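You operate a simulated robot arm through the tools that you are given. There is no shell and no other tool. Be economical: measure what you need, move in short steps, check, and stop when the job is done.

You are at the controls of a simulated robot arm. One attempt, no reset.

TASK
Put the teal thread tape on the splash plate.
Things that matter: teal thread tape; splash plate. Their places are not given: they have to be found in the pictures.

It is judged by the outcome, as a careful person would: the job done as asked, and still so three seconds after it is handed in. It fails if anything else is knocked over, pushed out of place, dropped, spilled or broken.

THE ROBOT
A 6-joint arm with a two-finger parallel gripper, fixed in place. Base frame: the origin is at the foot of the arm, x ahead of it, y to its left, z up; the work surface is at about z = 0. Units: mm, degrees, N and s.
With the tool pointing down near the work surface it reaches from about 180 to 460 mm from the base axis. Its first joint turns from -70.0 to 70.0 degrees. Payload 1.9 kg.
The TCP is the grasp point between the finger pads, 23 mm short of the fingertips. In the tool frame z runs along the fingers and y along their closing line. Largest opening 94 mm; finger width 38, thickness 10; the body of the gripper, 54 by 96 mm, starts 39 mm behind the TCP.
Orientation is that of the tool frame in the base frame, as a unit quaternion [w, x, y, z]. With the fingers straight down and closing along the base's y, the tool's x points along the base's -x, its y along +y and its z along -z.

THE INTERFACE
- The arm moves only by the tool arm_command. Its argument "motion" is a list of rows, each a list of 3 entries, a list of its own where there are three numbers: the turn, a rotation vector about the tool's x, y, z in units of 4 degrees (1.0 is 4 degrees), then the shift along the tool's x, y, z in units of 30 mm (1.0 is 30 mm), then the opening in per cent of the stroke, from 0 (shut) to 100 (fully open). In form: [[[wx, wy, wz], [dx, dy, dz], hand], ...]. A call has 1 to 10 rows; each row shifts and turns the commanded pose from where the row before left it, along the tool's axes as they then stand. A call with a number of a shift or a turn outside -1 to 1 is refused whole. Rows are played at 5 a second. More than 50 mm and 8.6 degrees between two rows, or a gripper value outside its range, and nothing of the call is played. Where a pose cannot be reached the arm comes as near as it can. A force on the tool above 40 N (or 10 N above the force at the start of the call, whichever is more), or a blocked arm, ends the call early, and 0.2 s more pass. Each finger travels about 108 mm/s and halts on what it meets, pressing with about 44 N; the grip force reading is that of the motor and also rises with nothing between the fingers. The clock runs only during rows and for 0.2 s after the last one: add rows that do not move to give the fingers time. The reply holds the time, the measured pose of the TCP, the force on the tool along the base axes, the opening and the grip force, in the units named above and with some noise, and new pictures: "views" is both (left out), scene, wrist or none.
- Cameras (640 x 400 px; columns grow to the right, rows downward): "scene" is fixed at [28.8, 291.1, 445.3]; the picture's right is [-0.95, -0.33, 0.00], its down [-0.12, 0.35, -0.93] and it looks along [0.30, -0.88, -0.37] (base axes); focal length 374 px, centre (320, 200). "wrist" rides on the gripper at [86, 16, -74] in the tool frame; the picture's right is [-0.18, 0.98, 0.00], its down [-0.58, -0.11, -0.81] and it looks along [-0.79, -0.15, 0.59] (tool axes); focal length 243 px, centre (320, 200).
- pixel_to_xyz(camera, pixels): for up to 12 pixels [column, row] of the newest picture of that camera ("zoom" is the newest enlarged one), the place [x, y, z] in the base frame of the surface seen there, good to about 2 mm. It takes no simulated time.
- enlarge(camera, box): a new picture of the part [left, top, right, bottom] of that camera's present view, enlarged. It takes no simulated time.
- close_job(): hands the job in; it is judged then, once.

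Go step by step. Measure first, check grasps and placings, and put right what went wrong. The budget is 60 turns and 170 pictures, counting those below and the enlarged ones. Unless the task says otherwise, let go and move clear before handing in, and close with one line.

The tools are called after "Emit:" as name(argument=value, ...) on one line, values as JSON. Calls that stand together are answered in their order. arm_command: Moves the arm, as the interface text tells. Its arguments: {"type":"object","properties":{"motion":{"type":"array","items":{"type":"array"}},"views":{"type":"string","enum":["both","scene","wrist","none"]}},"required":["motion"]} The other tools are called the same way: pixel_to_xyz (camera, pixels) gives the place of the surface under pixels of a picture; enlarge (camera, box) takes an enlarged picture of a part of a camera's view; close_job () hands the job in.

At the start:

```text
time: 0.0
ee_pos: [245.8, -144.2, 254.4]
orientation: [0.0, 0.0, 1.0, 0.0]
ft_force: [-0.1, 0.7, 0.4]
width: 94.2
gripper_force: 0.1
```

scene: 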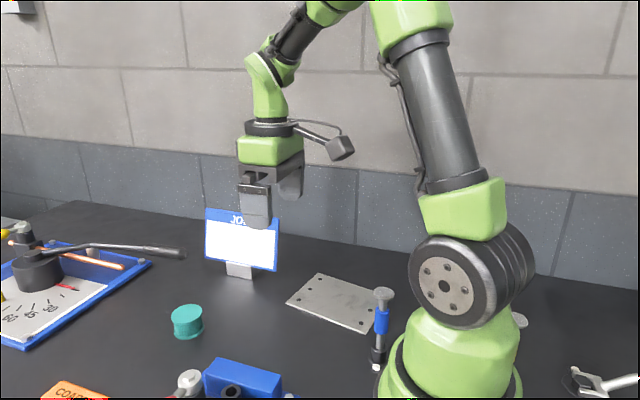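
wrist: 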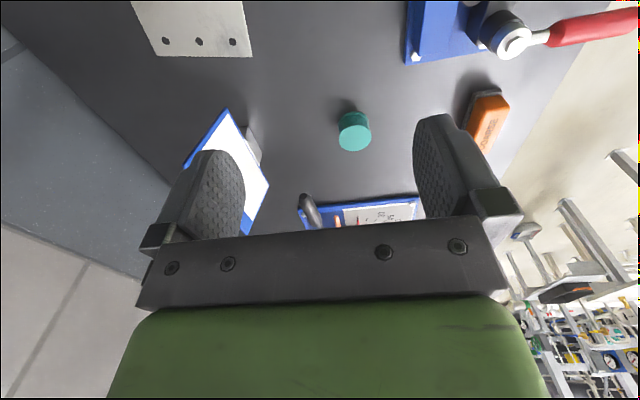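

The teal tape shows at scene (187,322) and the flat metal plate, likely the splash plate, at about (333,302). I'll measure both.

Emit:
pixel_to_xyz(camera="scene", pixels=[[187, 311], [173, 318], [202, 314], [188, 335], [318, 275], [380, 291], [365, 332], [288, 302], [333, 302], [240, 262], [185, 252], [383, 320]])

Emit:
enlarge(camera="scene", box=[140, 200, 420, 400])

```text
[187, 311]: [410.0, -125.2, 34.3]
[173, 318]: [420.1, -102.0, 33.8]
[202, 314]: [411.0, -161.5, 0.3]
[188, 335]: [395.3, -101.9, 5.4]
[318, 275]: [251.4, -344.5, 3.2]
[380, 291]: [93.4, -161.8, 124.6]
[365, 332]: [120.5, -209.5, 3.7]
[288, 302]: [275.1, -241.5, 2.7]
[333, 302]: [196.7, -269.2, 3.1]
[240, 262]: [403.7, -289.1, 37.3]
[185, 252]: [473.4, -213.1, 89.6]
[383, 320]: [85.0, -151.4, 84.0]
```

```text
2.00 times, centred on (280, 300) of scene
```

zoom: 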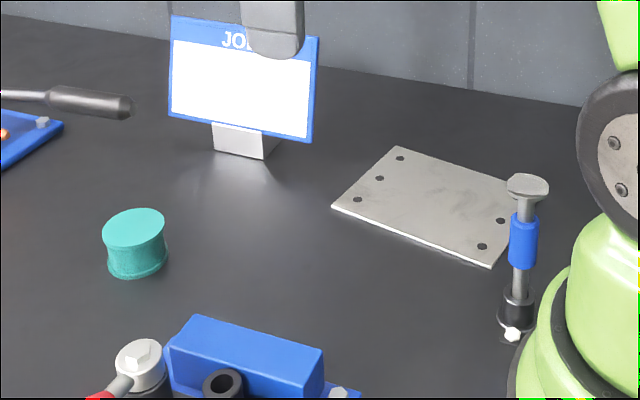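

The tape stands about 34 mm high near (408,-118), and the plate spans about (275,-241), (251,-344) and (120,-209). I'll measure the tape rim, nearby obstacles and the rest of the scene before moving.

Emit:
pixel_to_xyz(camera="zoom", pixels=[[105, 232], [164, 225], [134, 222], [134, 210], [132, 237], [128, 105], [20, 97], [240, 330], [140, 355], [525, 185], [137, 275], [480, 180]])

Emit:
pixel_to_xyz(camera="wrist", pixels=[[354, 139], [341, 139], [370, 137], [354, 126], [354, 149], [486, 105], [310, 205], [240, 150], [198, 41], [430, 40]])

Emit:
enlarge(camera="scene", box=[0, 200, 280, 400])

Emit:
enlarge(camera="wrist", box=[120, 0, 640, 250])

```text
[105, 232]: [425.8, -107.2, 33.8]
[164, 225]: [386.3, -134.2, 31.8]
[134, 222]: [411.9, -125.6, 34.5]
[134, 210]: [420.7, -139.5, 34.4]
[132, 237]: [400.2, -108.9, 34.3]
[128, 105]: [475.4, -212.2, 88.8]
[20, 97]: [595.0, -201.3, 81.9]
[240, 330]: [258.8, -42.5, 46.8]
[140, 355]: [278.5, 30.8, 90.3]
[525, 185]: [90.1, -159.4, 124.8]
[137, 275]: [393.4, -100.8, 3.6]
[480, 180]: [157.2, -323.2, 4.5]
```

```text
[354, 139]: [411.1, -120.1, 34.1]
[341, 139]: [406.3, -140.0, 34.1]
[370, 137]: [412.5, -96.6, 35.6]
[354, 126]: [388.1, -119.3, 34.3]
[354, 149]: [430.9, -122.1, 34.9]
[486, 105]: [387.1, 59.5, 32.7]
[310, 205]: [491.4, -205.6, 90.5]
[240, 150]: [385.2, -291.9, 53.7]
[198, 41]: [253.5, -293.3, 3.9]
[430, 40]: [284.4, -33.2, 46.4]
```

```text
2.00 times, centred on (140, 300) of scene
```

zoom: 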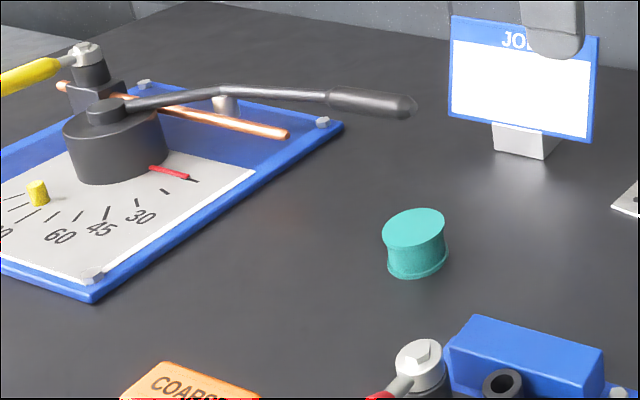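

```text
1.23 times, centred on (380, 125) of wrist
```

zoom: 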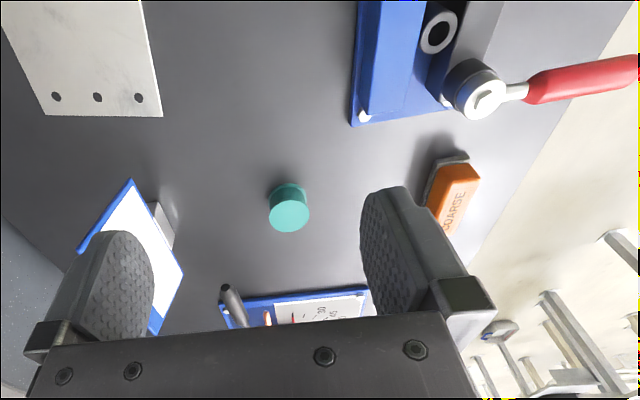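

The tape centre is about (410,-119), 44 mm across. The ratchet handle end at (475,-212,89) stays clear of the gripper. I'm moving above the tape first.

Emit:
arm_command(motion=[[[0, 0, 0], [-0.78, 0.12, 0.5], 100], [[0, 0, 0], [-0.78, 0.12, 0.5], 100], [[0, 0, 0], [-0.78, 0.12, 0.5], 100], [[0, 0, 0], [-0.78, 0.12, 0.5], 100], [[0, 0, 0], [-0.78, 0.12, 0.6], 100], [[0, 0, 0], [-0.78, 0.12, 0.7], 100], [[0, 0, 0], [-0.79, 0.12, 0.7], 100], [[0, 0, 0], [0, 0, 0.7], 100], [[0, 0, 0], [0, 0, 0], 100]])

```text
time: 2.0
ee_pos: [411.2, -118.3, 114.6]
orientation: [0.001, 0.001, 1.0, 0.001]
ft_force: [-0.7, -0.8, 0.4]
width: 94.0
gripper_force: 0.0
```

scene: 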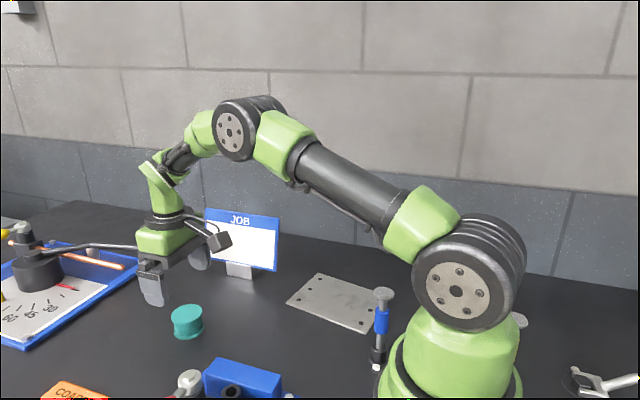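
wrist: 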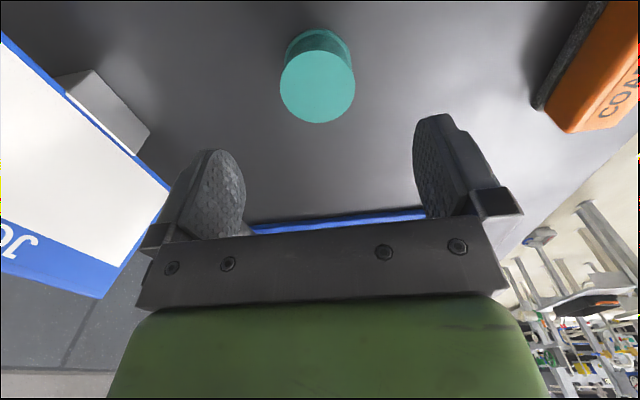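

The gripper is over the tape, which shows at wrist (317,85). I'll re-measure its rim from this closer view.

Emit:
pixel_to_xyz(camera="wrist", pixels=[[317, 86], [283, 87], [352, 85], [317, 53], [317, 120], [318, 34]])

```text
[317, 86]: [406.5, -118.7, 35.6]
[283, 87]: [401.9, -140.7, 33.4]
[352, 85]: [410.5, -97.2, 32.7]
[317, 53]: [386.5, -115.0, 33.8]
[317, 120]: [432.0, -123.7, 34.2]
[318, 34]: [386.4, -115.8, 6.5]
```

The tape centre is confirmed at about (409,-119). I'm descending 87 mm to z≈27.5 with the fingers open.

Emit:
arm_command(motion=[[[0, 0, 0], [0.03, -0.02, 0.6], 100], [[0, 0, 0], [0.03, 0, 0.6], 100], [[0, 0, 0], [0, 0, 0.6], 100], [[0, 0, 0], [0, 0, 0.6], 100], [[0, 0, 0], [0, 0, 0.5], 100], [[0, 0, 0], [0, 0, 0], 100]])

```text
time: 3.4
ee_pos: [410.1, -118.7, 25.8]
orientation: [0.0, 0.0, 1.0, 0.0]
ft_force: [2.1, 0.0, -0.2]
width: 94.0
gripper_force: 0.1
```

scene: 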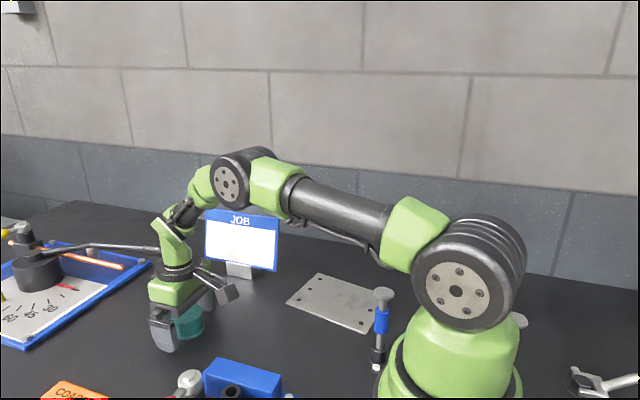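
wrist: 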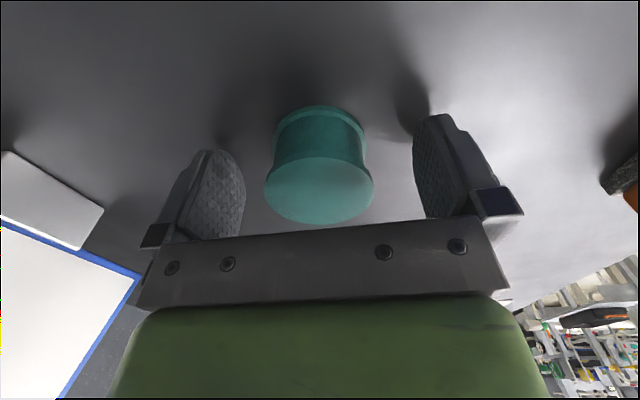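

The tape sits between the pads at wrist (320,165). I'm closing now.

Emit:
arm_command(motion=[[[0, 0, 0], [0, 0, 0], 60], [[0, 0, 0], [0, 0, 0], 40], [[0, 0, 0], [0, 0, 0], 30], [[0, 0, 0], [0, 0, 0], 30]], views="wrist")

```text
time: 4.4
ee_pos: [408.6, -118.9, 26.1]
orientation: [0.0, 0.0, 1.0, -0.001]
ft_force: [-0.4, 0.8, 0.2]
width: 48.5
gripper_force: 44.1
```

wrist: 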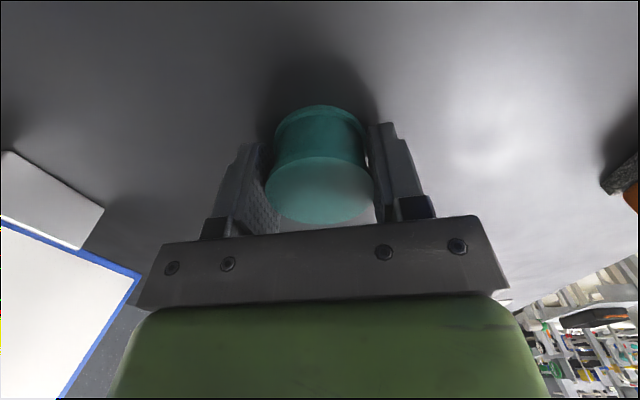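

The fingers have stopped at 48.5 mm on the tape with 44 N. I'm lifting about 90 mm to test the hold.

Emit:
arm_command(motion=[[[0, 0, 0], [0, 0, -0.4], 30], [[0, 0, 0], [0, 0, -0.6], 30], [[0, 0, 0], [0, 0, -0.6], 30], [[0, 0, 0], [0, 0, -0.7], 30], [[0, 0, 0], [0, 0, -0.7], 30], [[0, 0, 0], [0, 0, -0.7], 30], [[0, 0, 0], [0, 0, -0.7], 30], [[0, 0, 0], [0, 0, 0], 30]])

```text
time: 6.2
ee_pos: [409.7, -119.1, 158.7]
orientation: [-0.001, 0.0, 1.0, 0.0]
ft_force: [-1.0, 0.6, -0.9]
width: 48.5
gripper_force: 44.2
```

scene: 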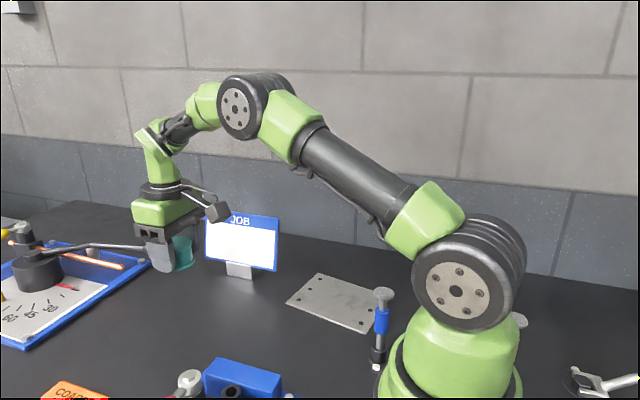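
wrist: 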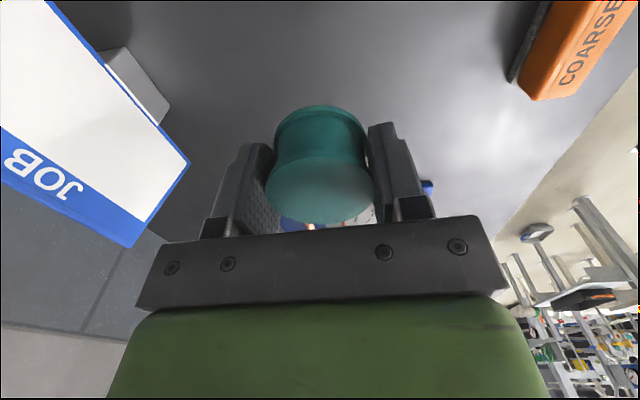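

The tape is held and off the table. I'm moving back in x and then toward the plate, keeping clear of the sign.

Emit:
arm_command(motion=[[[0, 0, 0], [0.8, 0, 0], 30], [[0, 0, 0], [0.9, 0, 0], 30], [[0, 0, 0], [0.9, 0, 0], 30], [[0, 0, 0], [0.9, -0.4, 0], 30], [[0, 0, 0], [0.9, -0.7, 0], 30], [[0, 0, 0], [0.9, -0.8, 0], 30], [[0, 0, 0], [0.8, -0.8, 0], 30], [[0, 0, 0], [0.6, -0.8, 0], 30], [[0, 0, 0], [0.1, -0.9, 0], 30], [[0, 0, 0], [0, -0.9, 0], 30]])

```text
time: 8.4
ee_pos: [204.9, -277.2, 157.9]
orientation: [0.0, 0.0, 1.0, 0.0]
ft_force: [0.6, 0.2, -0.6]
width: 48.4
gripper_force: 43.4
```

scene: 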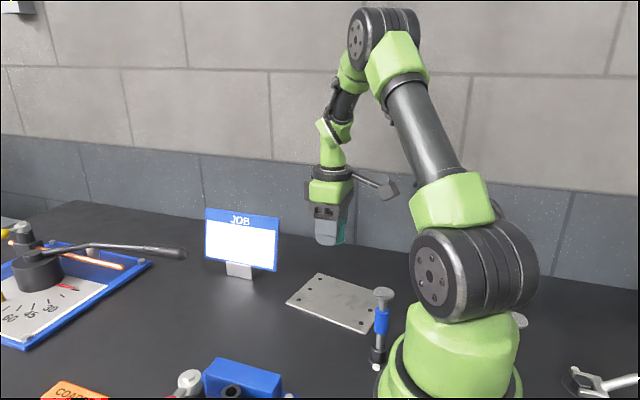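
wrist: 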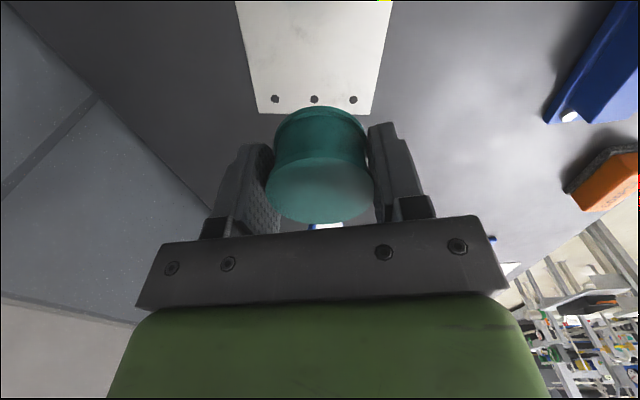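

The gripper is at (205,-277) over the plate, whose top is at about z=3.5, so release height is about 30. I'm descending to about 34 first.

Emit:
arm_command(motion=[[[0, 0, 0], [0, 0, 0.7], 30], [[0, 0, 0], [0, 0, 0.8], 30], [[0, 0, 0], [0, 0, 0.8], 30], [[0, 0, 0], [0, 0, 0.8], 30], [[0, 0, 0], [0, 0, 0.6], 30], [[0, 0, 0], [0, 0, 0.4], 30], [[0, 0, 0], [0, 0, 0], 30]])

```text
time: 10.0
ee_pos: [204.4, -278.3, 36.9]
orientation: [0.0, 0.001, 1.0, 0.0]
ft_force: [0.6, -0.4, -0.4]
width: 48.4
gripper_force: 44.1
```

scene: 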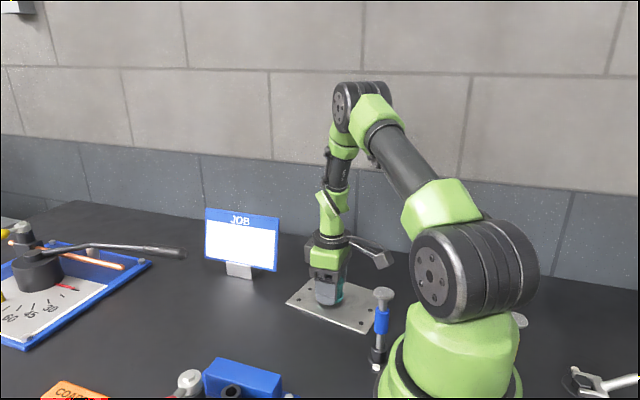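
wrist: 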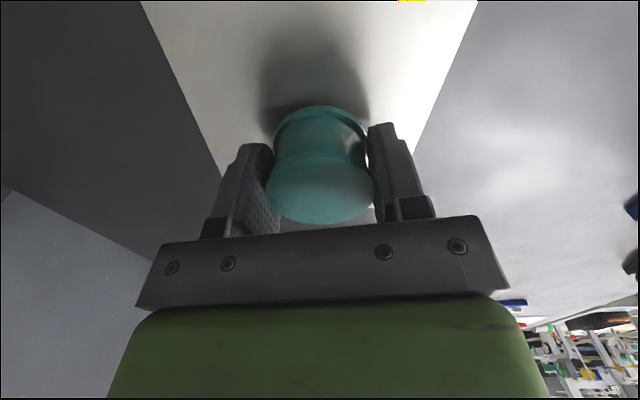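

The tape is over the plate with no contact force yet. I'm creeping down 5 mm.

Emit:
arm_command(motion=[[[0, 0, 0], [0, 0, 0.08], 30], [[0, 0, 0], [0, 0, 0.06], 30], [[0, 0, 0], [0, 0, 0.04], 30], [[0, 0, 0], [0, 0, 0], 30]], views="none")

```text
time: 11.0
ee_pos: [206.2, -278.7, 31.2]
orientation: [0.0, 0.0, 1.0, 0.0]
ft_force: [0.5, -0.1, -0.3]
width: 48.4
gripper_force: 44.1
```

Now at z≈31 with still no contact. I'm creeping 1.5 mm more and watching the force.

Emit:
arm_command(motion=[[[0, 0, 0], [0, 0, 0.03], 30], [[0, 0, 0], [0, 0, 0.02], 30], [[0, 0, 0], [0, 0, 0], 30]], views="wrist")

```text
time: 11.8
ee_pos: [204.8, -278.1, 29.3]
orientation: [0.0, 0.0, 1.0, -0.001]
ft_force: [-2.9, 4.2, 21.2]
width: 48.3
gripper_force: 44.2
```

wrist: 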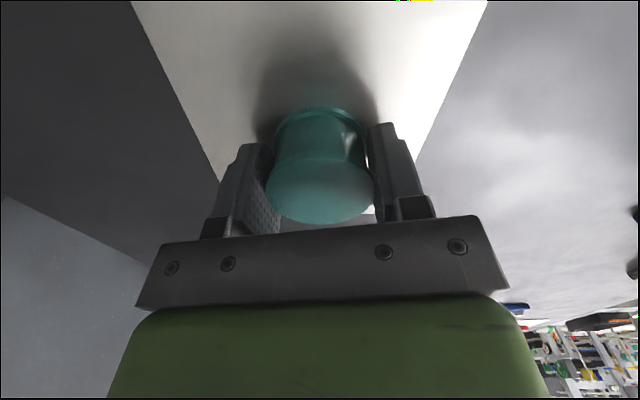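

The 21 N upward force shows the tape is resting on the plate. I'll ease up a little and open.

Emit:
arm_command(motion=[[[0, 0, 0], [0, 0, -0.03], 30], [[0, 0, 0], [0, 0, 0], 38], [[0, 0, 0], [0, 0, 0], 50], [[0, 0, 0], [0, 0, 0], 75], [[0, 0, 0], [0, 0, 0], 90], [[0, 0, 0], [0, 0, 0], 90]], views="wrist")

```text
time: 13.2
ee_pos: [204.8, -278.2, 29.7]
orientation: [0.0, 0.0, 1.0, 0.0]
ft_force: [0.0, 0.5, 0.1]
width: 84.6
gripper_force: 0.1
```

wrist: 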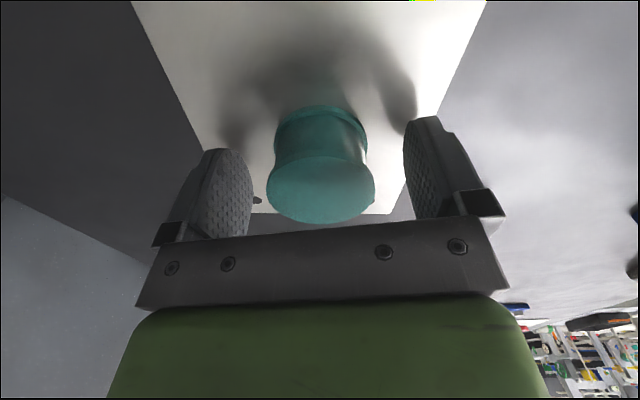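

The tape is standing free on the plate with the fingers clear of it. I'm going straight up.

Emit:
arm_command(motion=[[[0, 0, 0], [0, 0, -0.4], 90], [[0, 0, 0], [0, 0, -0.6], 90], [[0, 0, 0], [0, 0, -0.8], 90], [[0, 0, 0], [0, 0, -0.8], 90], [[0, 0, 0], [0, 0, -0.8], 90], [[0, 0, 0], [0, 0, -0.8], 90], [[0, 0, 0], [0, 0, -0.8], 90], [[0, 0, 0], [0, 0, 0], 90]])

```text
time: 15.0
ee_pos: [205.4, -277.6, 180.5]
orientation: [0.0, 0.0, 1.0, 0.0]
ft_force: [-0.2, 0.5, -0.7]
width: 84.3
gripper_force: 0.0
```

scene: 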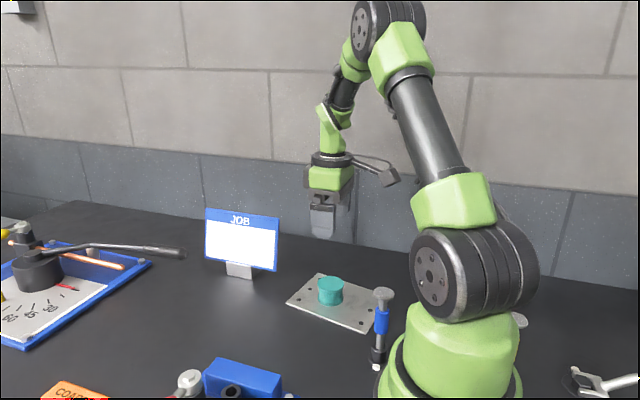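
wrist: 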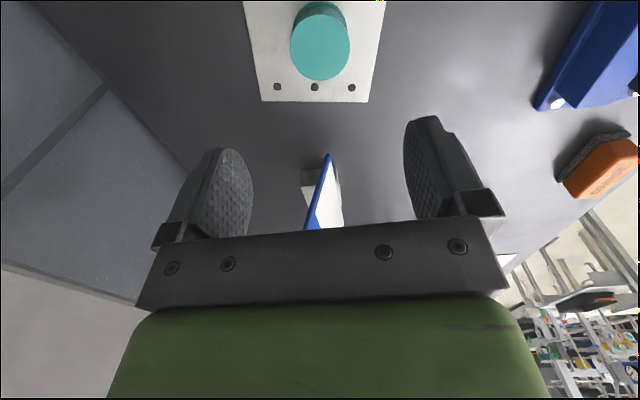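

The tape stands wholly on the plate at scene (330,290), the gripper is clear, and nothing else has moved. I'm handing in.

Emit:
close_job()

```text
The job is handed in.
```

The teal thread tape is standing on the metal plate I took to be the splash plate, the gripper is clear of it, and nothing else was disturbed.
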